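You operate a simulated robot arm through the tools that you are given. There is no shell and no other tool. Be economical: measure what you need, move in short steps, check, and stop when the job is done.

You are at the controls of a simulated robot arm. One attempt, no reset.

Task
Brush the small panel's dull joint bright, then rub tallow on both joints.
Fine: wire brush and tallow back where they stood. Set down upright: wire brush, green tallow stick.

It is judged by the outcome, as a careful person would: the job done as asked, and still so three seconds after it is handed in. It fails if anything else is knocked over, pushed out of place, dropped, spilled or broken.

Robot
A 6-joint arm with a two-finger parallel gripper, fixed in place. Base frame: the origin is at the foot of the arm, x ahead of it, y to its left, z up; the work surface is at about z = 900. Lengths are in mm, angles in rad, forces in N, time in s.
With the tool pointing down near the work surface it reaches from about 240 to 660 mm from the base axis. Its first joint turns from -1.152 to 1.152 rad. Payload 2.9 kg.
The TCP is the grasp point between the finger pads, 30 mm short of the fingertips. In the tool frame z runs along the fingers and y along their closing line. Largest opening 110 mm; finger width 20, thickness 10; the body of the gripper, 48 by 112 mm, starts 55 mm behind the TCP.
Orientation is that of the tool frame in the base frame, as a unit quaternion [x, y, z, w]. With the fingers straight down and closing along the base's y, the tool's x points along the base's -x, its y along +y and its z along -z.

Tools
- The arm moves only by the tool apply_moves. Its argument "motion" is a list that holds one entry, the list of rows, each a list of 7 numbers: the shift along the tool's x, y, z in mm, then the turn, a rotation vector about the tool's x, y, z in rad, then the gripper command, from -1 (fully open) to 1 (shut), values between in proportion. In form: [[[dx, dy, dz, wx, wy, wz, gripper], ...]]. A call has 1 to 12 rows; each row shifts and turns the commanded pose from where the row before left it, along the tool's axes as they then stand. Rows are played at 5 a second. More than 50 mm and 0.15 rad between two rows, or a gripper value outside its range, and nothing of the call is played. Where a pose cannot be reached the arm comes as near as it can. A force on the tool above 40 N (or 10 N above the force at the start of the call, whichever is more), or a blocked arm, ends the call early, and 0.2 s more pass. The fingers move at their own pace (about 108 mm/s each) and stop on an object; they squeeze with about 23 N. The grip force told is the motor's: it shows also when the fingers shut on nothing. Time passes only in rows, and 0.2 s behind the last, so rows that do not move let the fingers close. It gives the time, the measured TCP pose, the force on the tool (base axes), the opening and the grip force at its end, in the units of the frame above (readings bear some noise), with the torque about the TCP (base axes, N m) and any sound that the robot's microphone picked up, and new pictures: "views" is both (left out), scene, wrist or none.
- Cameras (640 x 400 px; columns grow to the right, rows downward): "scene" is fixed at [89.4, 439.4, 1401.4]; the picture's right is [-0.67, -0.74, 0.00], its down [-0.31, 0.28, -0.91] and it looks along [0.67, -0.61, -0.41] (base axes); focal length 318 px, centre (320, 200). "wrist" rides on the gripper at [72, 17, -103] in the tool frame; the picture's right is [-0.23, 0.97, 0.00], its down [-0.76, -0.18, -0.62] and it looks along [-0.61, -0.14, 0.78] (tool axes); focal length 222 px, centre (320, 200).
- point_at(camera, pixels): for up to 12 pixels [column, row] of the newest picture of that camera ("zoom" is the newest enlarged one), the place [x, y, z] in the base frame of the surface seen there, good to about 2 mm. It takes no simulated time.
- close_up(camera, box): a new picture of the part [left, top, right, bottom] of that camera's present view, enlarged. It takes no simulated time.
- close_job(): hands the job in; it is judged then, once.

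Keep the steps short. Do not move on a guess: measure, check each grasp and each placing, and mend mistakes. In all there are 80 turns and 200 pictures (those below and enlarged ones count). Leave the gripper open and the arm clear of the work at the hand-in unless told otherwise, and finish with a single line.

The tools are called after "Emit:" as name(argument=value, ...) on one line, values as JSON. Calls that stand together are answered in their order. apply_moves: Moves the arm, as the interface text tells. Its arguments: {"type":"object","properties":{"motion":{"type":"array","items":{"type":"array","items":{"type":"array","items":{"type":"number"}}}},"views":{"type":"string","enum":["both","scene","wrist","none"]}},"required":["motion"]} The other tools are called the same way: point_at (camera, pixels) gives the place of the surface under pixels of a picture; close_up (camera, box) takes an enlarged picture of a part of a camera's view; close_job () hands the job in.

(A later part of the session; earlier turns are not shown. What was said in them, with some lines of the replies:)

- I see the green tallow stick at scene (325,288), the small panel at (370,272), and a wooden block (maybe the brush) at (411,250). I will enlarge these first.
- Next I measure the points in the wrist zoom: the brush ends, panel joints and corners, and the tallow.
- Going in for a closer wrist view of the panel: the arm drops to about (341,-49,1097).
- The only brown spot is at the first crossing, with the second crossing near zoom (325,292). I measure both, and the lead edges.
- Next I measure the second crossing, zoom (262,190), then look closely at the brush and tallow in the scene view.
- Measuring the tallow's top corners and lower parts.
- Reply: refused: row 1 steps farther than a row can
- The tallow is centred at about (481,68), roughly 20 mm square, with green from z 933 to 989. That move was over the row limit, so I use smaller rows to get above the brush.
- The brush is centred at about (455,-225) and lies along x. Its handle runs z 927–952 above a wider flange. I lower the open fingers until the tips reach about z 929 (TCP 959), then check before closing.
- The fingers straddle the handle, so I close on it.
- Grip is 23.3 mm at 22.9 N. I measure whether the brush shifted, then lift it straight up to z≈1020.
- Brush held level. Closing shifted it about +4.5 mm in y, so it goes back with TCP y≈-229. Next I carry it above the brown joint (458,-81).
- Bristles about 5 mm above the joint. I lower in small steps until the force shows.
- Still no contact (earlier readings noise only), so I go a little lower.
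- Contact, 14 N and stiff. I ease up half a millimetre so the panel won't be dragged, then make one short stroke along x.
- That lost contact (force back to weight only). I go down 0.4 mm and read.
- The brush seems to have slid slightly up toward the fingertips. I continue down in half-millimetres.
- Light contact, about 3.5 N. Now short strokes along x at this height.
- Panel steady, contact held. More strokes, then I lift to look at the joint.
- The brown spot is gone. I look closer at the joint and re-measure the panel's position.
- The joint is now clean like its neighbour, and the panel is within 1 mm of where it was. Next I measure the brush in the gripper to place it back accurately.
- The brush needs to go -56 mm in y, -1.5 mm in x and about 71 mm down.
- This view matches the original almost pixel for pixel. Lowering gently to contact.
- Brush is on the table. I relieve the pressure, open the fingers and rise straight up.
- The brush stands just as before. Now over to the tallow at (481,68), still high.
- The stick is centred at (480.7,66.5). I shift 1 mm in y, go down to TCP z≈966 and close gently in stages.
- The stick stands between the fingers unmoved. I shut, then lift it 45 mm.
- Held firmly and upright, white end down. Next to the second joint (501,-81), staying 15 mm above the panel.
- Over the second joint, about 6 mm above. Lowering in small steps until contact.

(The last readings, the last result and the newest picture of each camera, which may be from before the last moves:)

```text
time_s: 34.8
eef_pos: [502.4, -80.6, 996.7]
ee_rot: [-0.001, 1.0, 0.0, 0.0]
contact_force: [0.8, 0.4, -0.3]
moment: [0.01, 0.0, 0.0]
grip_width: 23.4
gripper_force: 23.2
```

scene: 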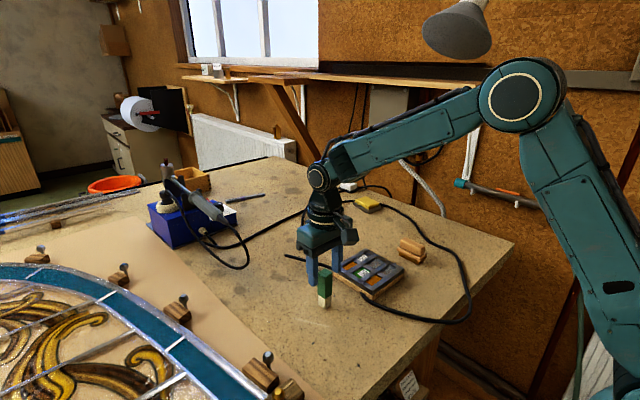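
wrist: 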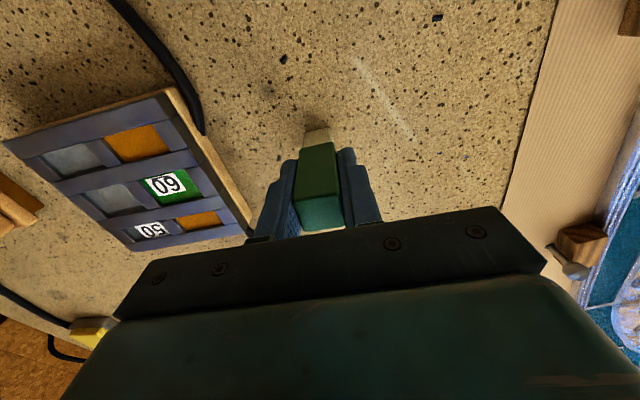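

Emit:
apply_moves(motion=[[[0, 0, 0.5, 0, 0, 0, 1], [0, 0, 0, 0, 0, 0, 1]]], views="none")

Emit:
close_up(camera="scene", box=[335, 240, 391, 280])

```text
time_s: 35.4
eef_pos: [502.0, -81.8, 996.4]
ee_rot: [-0.001, 1.0, 0.0, -0.001]
contact_force: [1.0, -0.1, -1.2]
moment: [-0.02, -0.03, 0.0]
grip_width: 23.3
gripper_force: 23.0
```

```text
10.00 times, centred on (363, 260) of scene
```

zoom: 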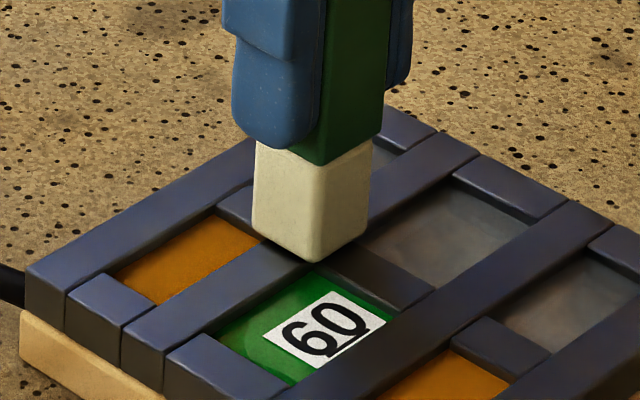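

Emit:
apply_moves(motion=[[[0, 0, 0.5, 0, 0, 0, 1], [0, 0, 0, 0, 0, 0, 1]]], views="none")

```text
time_s: 36.0
eef_pos: [501.7, -81.5, 995.3]
ee_rot: [0.001, 1.0, 0.0, 0.0]
contact_force: [0.1, 0.2, 0.0]
moment: [0.02, -0.04, -0.01]
grip_width: 23.6
gripper_force: 23.1
```

Emit:
apply_moves(motion=[[[0, 0, 0.4, 0, 0, 0, 1], [0, 0, 0, 0, 0, 0, 1]]], views="none")

```text
time_s: 36.6
eef_pos: [502.9, -82.1, 995.0]
ee_rot: [0.0, 1.0, 0.0, 0.0]
contact_force: [-0.5, 0.2, 0.7]
moment: [-0.01, 0.01, -0.01]
grip_width: 23.5
gripper_force: 23.3
```

Emit:
apply_moves(motion=[[[0, 0, 0.3, 0, 0, 0, 1], [0, 0, 0, 0, 0, 0, 1]]], views="none")

```text
time_s: 37.2
eef_pos: [502.9, -81.7, 995.6]
ee_rot: [0.001, 1.0, 0.0, 0.0]
contact_force: [0.1, 0.2, 1.6]
moment: [0.06, -0.01, -0.01]
grip_width: 23.7
gripper_force: 23.5
```

Contact, about 2.5 N. Rubbing with small strokes along x and y on the joint.

Emit:
apply_moves(motion=[[[4, 0, 0.15, 0, 0, 0, 1], [-4, 0, 0, 0, 0, 0, 1], [-4, 0, 0, 0, 0, 0, 1], [4, 0, 0, 0, 0, 0, 1], [0, 4, 0, 0, 0, 0, 1], [0, -4, 0, 0, 0, 0, 1], [0, -4, 0, 0, 0, 0, 1], [0, 4, 0, 0, 0, 0, 1], [4, 0, 0, 0, 0, 0, 1], [-4, 0, 0, 0, 0, 0, 1], [-4, 0, 0, 0, 0, 0, 1], [4, 0, 0, 0, 0, 0, 1]]], views="none")

Emit:
apply_moves(motion=[[[0, 0, -15, 0, 0, 0, 1], [0, 40, -5, 0, 0, 0, 1]]], views="none")

Emit:
close_up(camera="scene", box=[330, 240, 410, 290])

```text
time_s: 39.8
eef_pos: [501.7, -82.7, 993.5]
ee_rot: [0.0, 1.0, 0.001, 0.0]
contact_force: [-1.3, 0.5, 0.1]
moment: [0.04, -0.05, -0.02]
grip_width: 23.4
gripper_force: 23.4
```

```text
time_s: 40.4
eef_pos: [500.8, -41.0, 1014.7]
ee_rot: [0.0, 1.0, 0.0, 0.0]
contact_force: [-0.1, -0.6, -0.4]
moment: [0.05, -0.01, 0.02]
grip_width: 23.4
gripper_force: 23.2
```

```text
8.00 times, centred on (370, 265) of scene
```

zoom: 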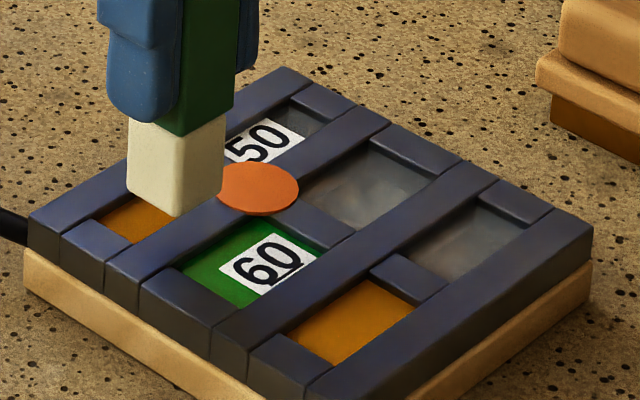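

A tallow mark (orange disc) now shows on the second joint. Next the cleaned joint at (459,-81).

Emit:
apply_moves(motion=[[[21, -20, 0, 0, 0, 0, 1], [21.5, -20, 0, 0, 0, 0, 1], [0, 0, 12, 0, 0, 0, 1], [0, 0, 5, 0, 0, 0, 1], [0, 0, 0, 0, 0, 0, 1]]], views="none")

Emit:
close_up(camera="scene", box=[330, 240, 410, 290])

```text
time_s: 41.6
eef_pos: [460.0, -81.3, 999.6]
ee_rot: [0.0, 1.0, 0.001, 0.001]
contact_force: [-0.4, -0.9, -0.2]
moment: [0.01, 0.01, 0.0]
grip_width: 23.3
gripper_force: 23.2
```

```text
8.00 times, centred on (370, 265) of scene
```

zoom: 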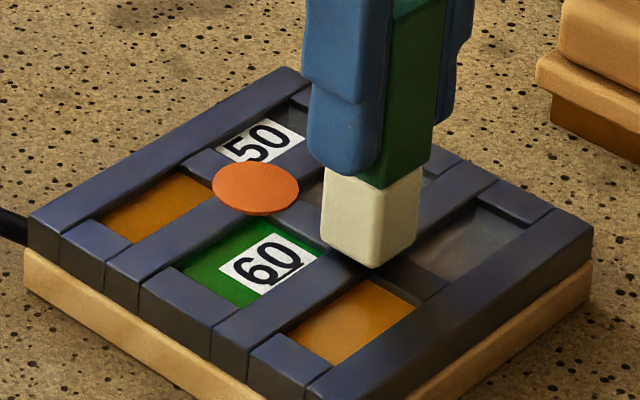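

Emit:
apply_moves(motion=[[[0, 0, 1.5, 0, 0, 0, 1], [0, 0, 1, 0, 0, 0, 1], [0, 0, 0, 0, 0, 0, 1]]], views="none")

Emit:
apply_moves(motion=[[[0, 0, 0.5, 0, 0, 0, 1], [0, 0, 0, 0, 0, 0, 1]]], views="none")

```text
time_s: 42.4
eef_pos: [459.2, -83.3, 996.1]
ee_rot: [0.0, 1.0, 0.0, -0.001]
contact_force: [-0.4, 0.1, -1.1]
moment: [0.01, 0.03, -0.01]
grip_width: 23.6
gripper_force: 23.2
```

```text
time_s: 43.0
eef_pos: [460.9, -81.7, 996.7]
ee_rot: [0.0, 1.0, 0.0, 0.0]
contact_force: [-0.5, -0.5, -0.7]
moment: [-0.02, 0.01, -0.02]
grip_width: 23.3
gripper_force: 23.3
```

Emit:
apply_moves(motion=[[[0, 0, 0.5, 0, 0, 0, 1], [0, 0, 0, 0, 0, 0, 1]]], views="none")

```text
time_s: 43.6
eef_pos: [459.1, -83.0, 995.0]
ee_rot: [0.0, 1.0, 0.0, 0.0]
contact_force: [0.6, -0.1, 1.1]
moment: [-0.04, 0.05, -0.01]
grip_width: 23.3
gripper_force: 22.8
```

Light contact. I press a touch more and rub the same way.

Emit:
apply_moves(motion=[[[4, 0, 0.3, 0, 0, 0, 1], [-4, 0, 0, 0, 0, 0, 1], [-4, 0, 0, 0, 0, 0, 1], [4, 0, 0, 0, 0, 0, 1], [0, 4, 0, 0, 0, 0, 1], [0, -4, 0, 0, 0, 0, 1], [0, -4, 0, 0, 0, 0, 1], [0, 4, 0, 0, 0, 0, 1], [4, 0, 0, 0, 0, 0, 1], [-4, 0, 0, 0, 0, 0, 1], [-4, 0, 0, 0, 0, 0, 1], [4, 0, 0, 0, 0, 0, 1]]], views="none")

Emit:
apply_moves(motion=[[[0, 0, -15, 0, 0, 0, 1], [0, 45, -5, 0, 0, 0, 1], [0, 45, 0, 0, 0, 0, 1], [0, 0, 0, 0, 0, 0, 1]]], views="none")

Emit:
close_up(camera="scene", box=[310, 230, 410, 300])

```text
time_s: 46.2
eef_pos: [460.1, -83.0, 991.9]
ee_rot: [0.0, 1.0, 0.0, 0.0]
contact_force: [0.9, 0.7, 3.9]
moment: [0.0, -0.13, 0.03]
grip_width: 23.6
gripper_force: 23.0
```

```text
time_s: 47.2
eef_pos: [459.8, 9.9, 1012.7]
ee_rot: [0.0, 1.0, 0.0, 0.001]
contact_force: [0.1, 0.7, -0.9]
moment: [-0.01, 0.02, 0.03]
grip_width: 23.8
gripper_force: 22.6
```

```text
5.71 times, centred on (360, 265) of scene
```

zoom: 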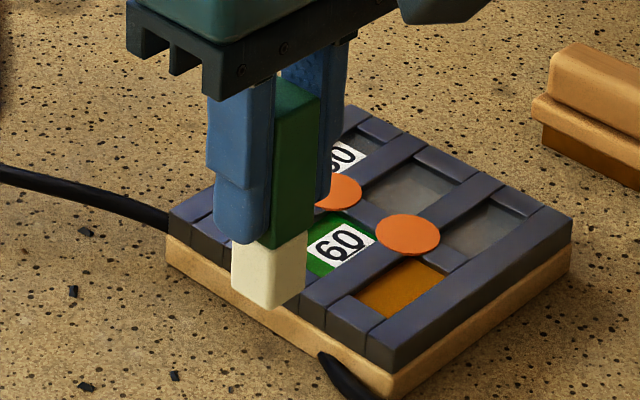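

Both joints now carry tallow. Carrying the stick back above (481,66.5), stopping about 5 mm above the table to check.

Emit:
apply_moves(motion=[[[-11, 29, 0, 0, 0, 0, 1], [-10.5, 28.5, 0, 0, 0, 0, 1], [0, 0, 30, 0, 0, 0, 1], [0, 0, 11, 0, 0, 0, 1], [0, 0, 0, 0, 0, 0, 1]]], views="none")

Emit:
close_up(camera="scene", box=[285, 255, 365, 315])

Emit:
point_at(camera="zoom", pixels=[[345, 310], [300, 320], [320, 345]])

```text
time_s: 48.4
eef_pos: [480.7, 64.8, 973.1]
ee_rot: [0.0, 1.0, 0.0, 0.0]
contact_force: [0.9, -0.5, -0.1]
moment: [0.0, 0.0, 0.04]
grip_width: 23.4
gripper_force: 23.2
```

```text
6.67 times, centred on (325, 285) of scene
```

zoom: 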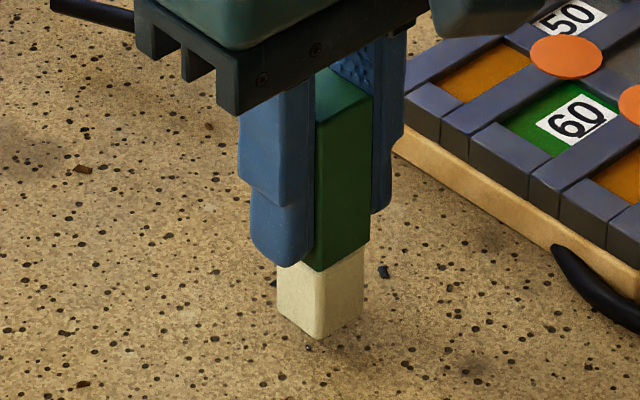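

```text
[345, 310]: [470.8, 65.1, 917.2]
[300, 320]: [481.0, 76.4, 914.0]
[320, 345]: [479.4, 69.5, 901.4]
```

Position agrees within 1 mm. Lowering to the table in small steps.

Emit:
apply_moves(motion=[[[0, 0.5, 2, 0, 0, 0, 1], [0, 0, 1.5, 0, 0, 0, 1], [0, 0, 1, 0, 0, 0, 1], [0, 0, 0, 0, 0, 0, 1]]], views="none")

Emit:
apply_moves(motion=[[[0, 0, 0.7, 0, 0, 0, 1], [0, 0, 0, 0, 0, 0, 1]]], views="none")

Emit:
apply_moves(motion=[[[0, 0, 0.7, 0, 0, 0, 1], [0, 0, 0, 0, 0, 0, 1]]], views="none")

Emit:
close_up(camera="scene", box=[285, 255, 365, 315])

```text
time_s: 49.4
eef_pos: [480.2, 66.9, 968.9]
ee_rot: [0.0, 1.0, 0.001, 0.0]
contact_force: [0.2, -0.4, -1.1]
moment: [0.0, 0.02, -0.02]
grip_width: 23.5
gripper_force: 23.3
```

```text
time_s: 50.0
eef_pos: [479.5, 64.9, 968.6]
ee_rot: [-0.001, 1.0, 0.0, 0.0]
contact_force: [-0.3, -0.7, -0.7]
moment: [0.02, 0.02, 0.01]
grip_width: 23.6
gripper_force: 22.5
```

```text
time_s: 50.6
eef_pos: [480.0, 65.8, 966.4]
ee_rot: [0.0, 1.0, -0.001, 0.0]
contact_force: [0.1, -0.7, -0.8]
moment: [-0.01, 0.0, -0.01]
grip_width: 23.5
gripper_force: 22.9
```

```text
6.67 times, centred on (325, 285) of scene
```

zoom: 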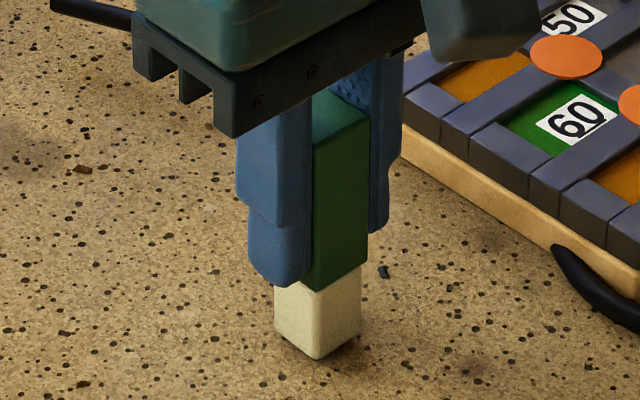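

Emit:
apply_moves(motion=[[[0, 0, 0.5, 0, 0, 0, 1], [0, 0, 0, 0, 0, 0, 1]]], views="none")

Emit:
apply_moves(motion=[[[0, 0, 0.5, 0, 0, 0, 1], [0, 0, 0, 0, 0, 0, 1]]], views="none")

```text
time_s: 51.2
eef_pos: [480.0, 66.6, 966.1]
ee_rot: [0.0, 1.0, 0.0, 0.0]
contact_force: [0.6, -0.1, -0.9]
moment: [-0.02, 0.01, -0.02]
grip_width: 23.8
gripper_force: 23.0
```

```text
time_s: 51.8
eef_pos: [480.6, 66.6, 965.8]
ee_rot: [0.0, 1.0, 0.0, 0.0]
contact_force: [0.0, -0.3, 0.1]
moment: [0.0, 0.01, 0.0]
grip_width: 23.6
gripper_force: 23.0
```

Emit:
apply_moves(motion=[[[0, 0, 0.5, 0, 0, 0, 1], [0, 0, 0, 0, 0, 0, 1]]], views="none")

```text
time_s: 52.4
eef_pos: [481.0, 66.2, 965.7]
ee_rot: [0.001, 1.0, 0.0, 0.0]
contact_force: [0.2, -0.5, -0.5]
moment: [0.01, -0.01, 0.0]
grip_width: 23.4
gripper_force: 22.7
```

Emit:
apply_moves(motion=[[[0, 0, 0.5, 0, 0, 0, 1], [0, 0, 0, 0, 0, 0, 1]]], views="none")

```text
time_s: 53.0
eef_pos: [480.6, 65.5, 964.7]
ee_rot: [0.0, 1.0, 0.0, 0.0]
contact_force: [0.0, 0.1, 0.5]
moment: [0.01, 0.01, 0.0]
grip_width: 23.5
gripper_force: 23.5
```

Emit:
apply_moves(motion=[[[0, 0, 0.4, 0, 0, 0, 1], [0, 0, 0, 0, 0, 0, 1]]], views="none")

Emit:
close_up(camera="scene", box=[305, 285, 345, 315])

```text
time_s: 53.6
eef_pos: [480.5, 66.5, 964.6]
ee_rot: [0.0, 1.0, 0.0, 0.0]
contact_force: [-0.3, 0.0, 2.7]
moment: [-0.03, -0.02, 0.01]
grip_width: 23.3
gripper_force: 23.3
```

```text
13.33 times, centred on (325, 300) of scene
```

zoom: 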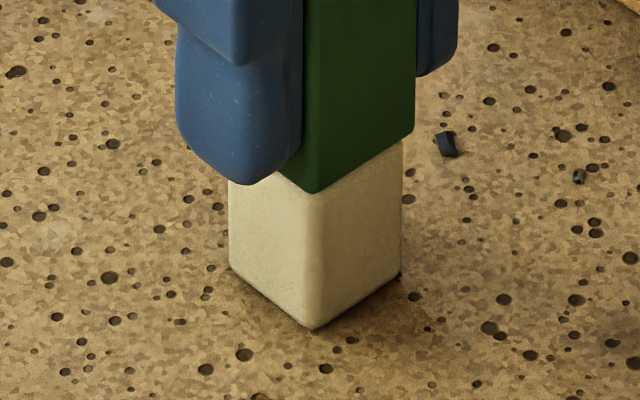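

The stick stands on the table (2.7 N contact). I open in gentle stages and rise.

Emit:
apply_moves(motion=[[[0, 0, 0, 0, 0, 0, 0.55], [0, 0, 0, 0, 0, 0, 0.45], [0, 0, 0, 0, 0, 0, 0.2], [0, 0, 0, 0, 0, 0, 0], [0, 0, 0, 0, 0, 0, 0], [0, 0, -30, 0, 0, 0, 0], [0, 0, -45, 0, 0, 0, 0], [0, 0, -45, 0, 0, 0, 0], [0, 0, -40, 0, 0, 0, -1], [0, 0, 0, 0, 0, 0, -1]]], views="scene")

Emit:
close_up(camera="scene", box=[290, 220, 450, 320])

Emit:
point_at(camera="zoom", pixels=[[140, 212], [120, 300], [155, 260], [480, 155]])

```text
time_s: 55.8
eef_pos: [478.8, 64.7, 1124.6]
ee_rot: [0.0, 1.0, -0.001, 0.001]
contact_force: [-0.1, 0.6, 0.6]
moment: [0.05, 0.01, 0.0]
grip_width: 110.0
gripper_force: 0.0
```

scene: 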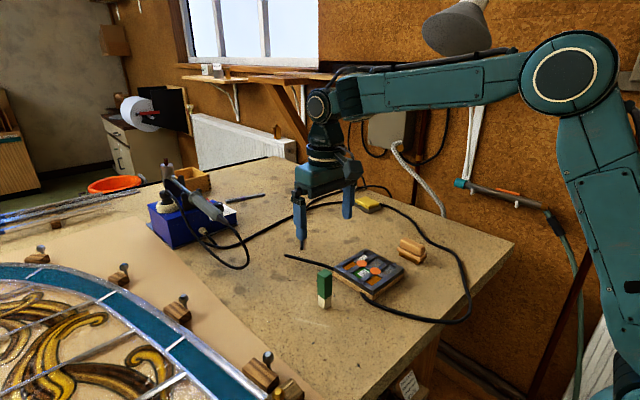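

```text
4.00 times, centred on (370, 270) of scene
```

zoom: 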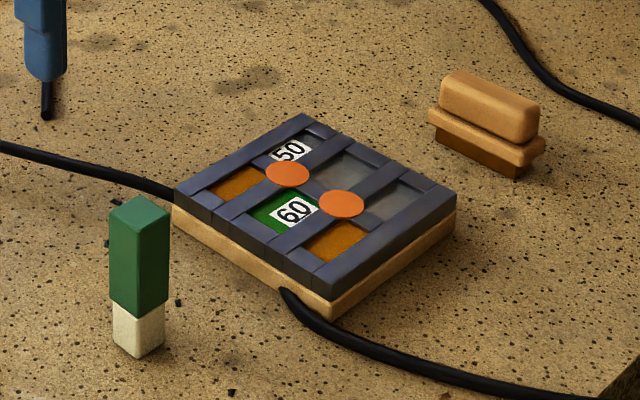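

```text
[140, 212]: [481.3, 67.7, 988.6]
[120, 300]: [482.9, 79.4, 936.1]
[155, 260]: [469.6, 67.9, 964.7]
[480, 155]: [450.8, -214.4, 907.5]
```

Both joints are tallowed, and the brush and tallow stand upright where they were. The panel sits within about 1 mm of its start, the gripper is open and the arm is clear, so I hand in.

Emit:
close_job()

```text
The job is handed in.
```

I brushed the dull joint clean, rubbed tallow on both joints, and set the wire brush and green tallow stick back upright where they stood.
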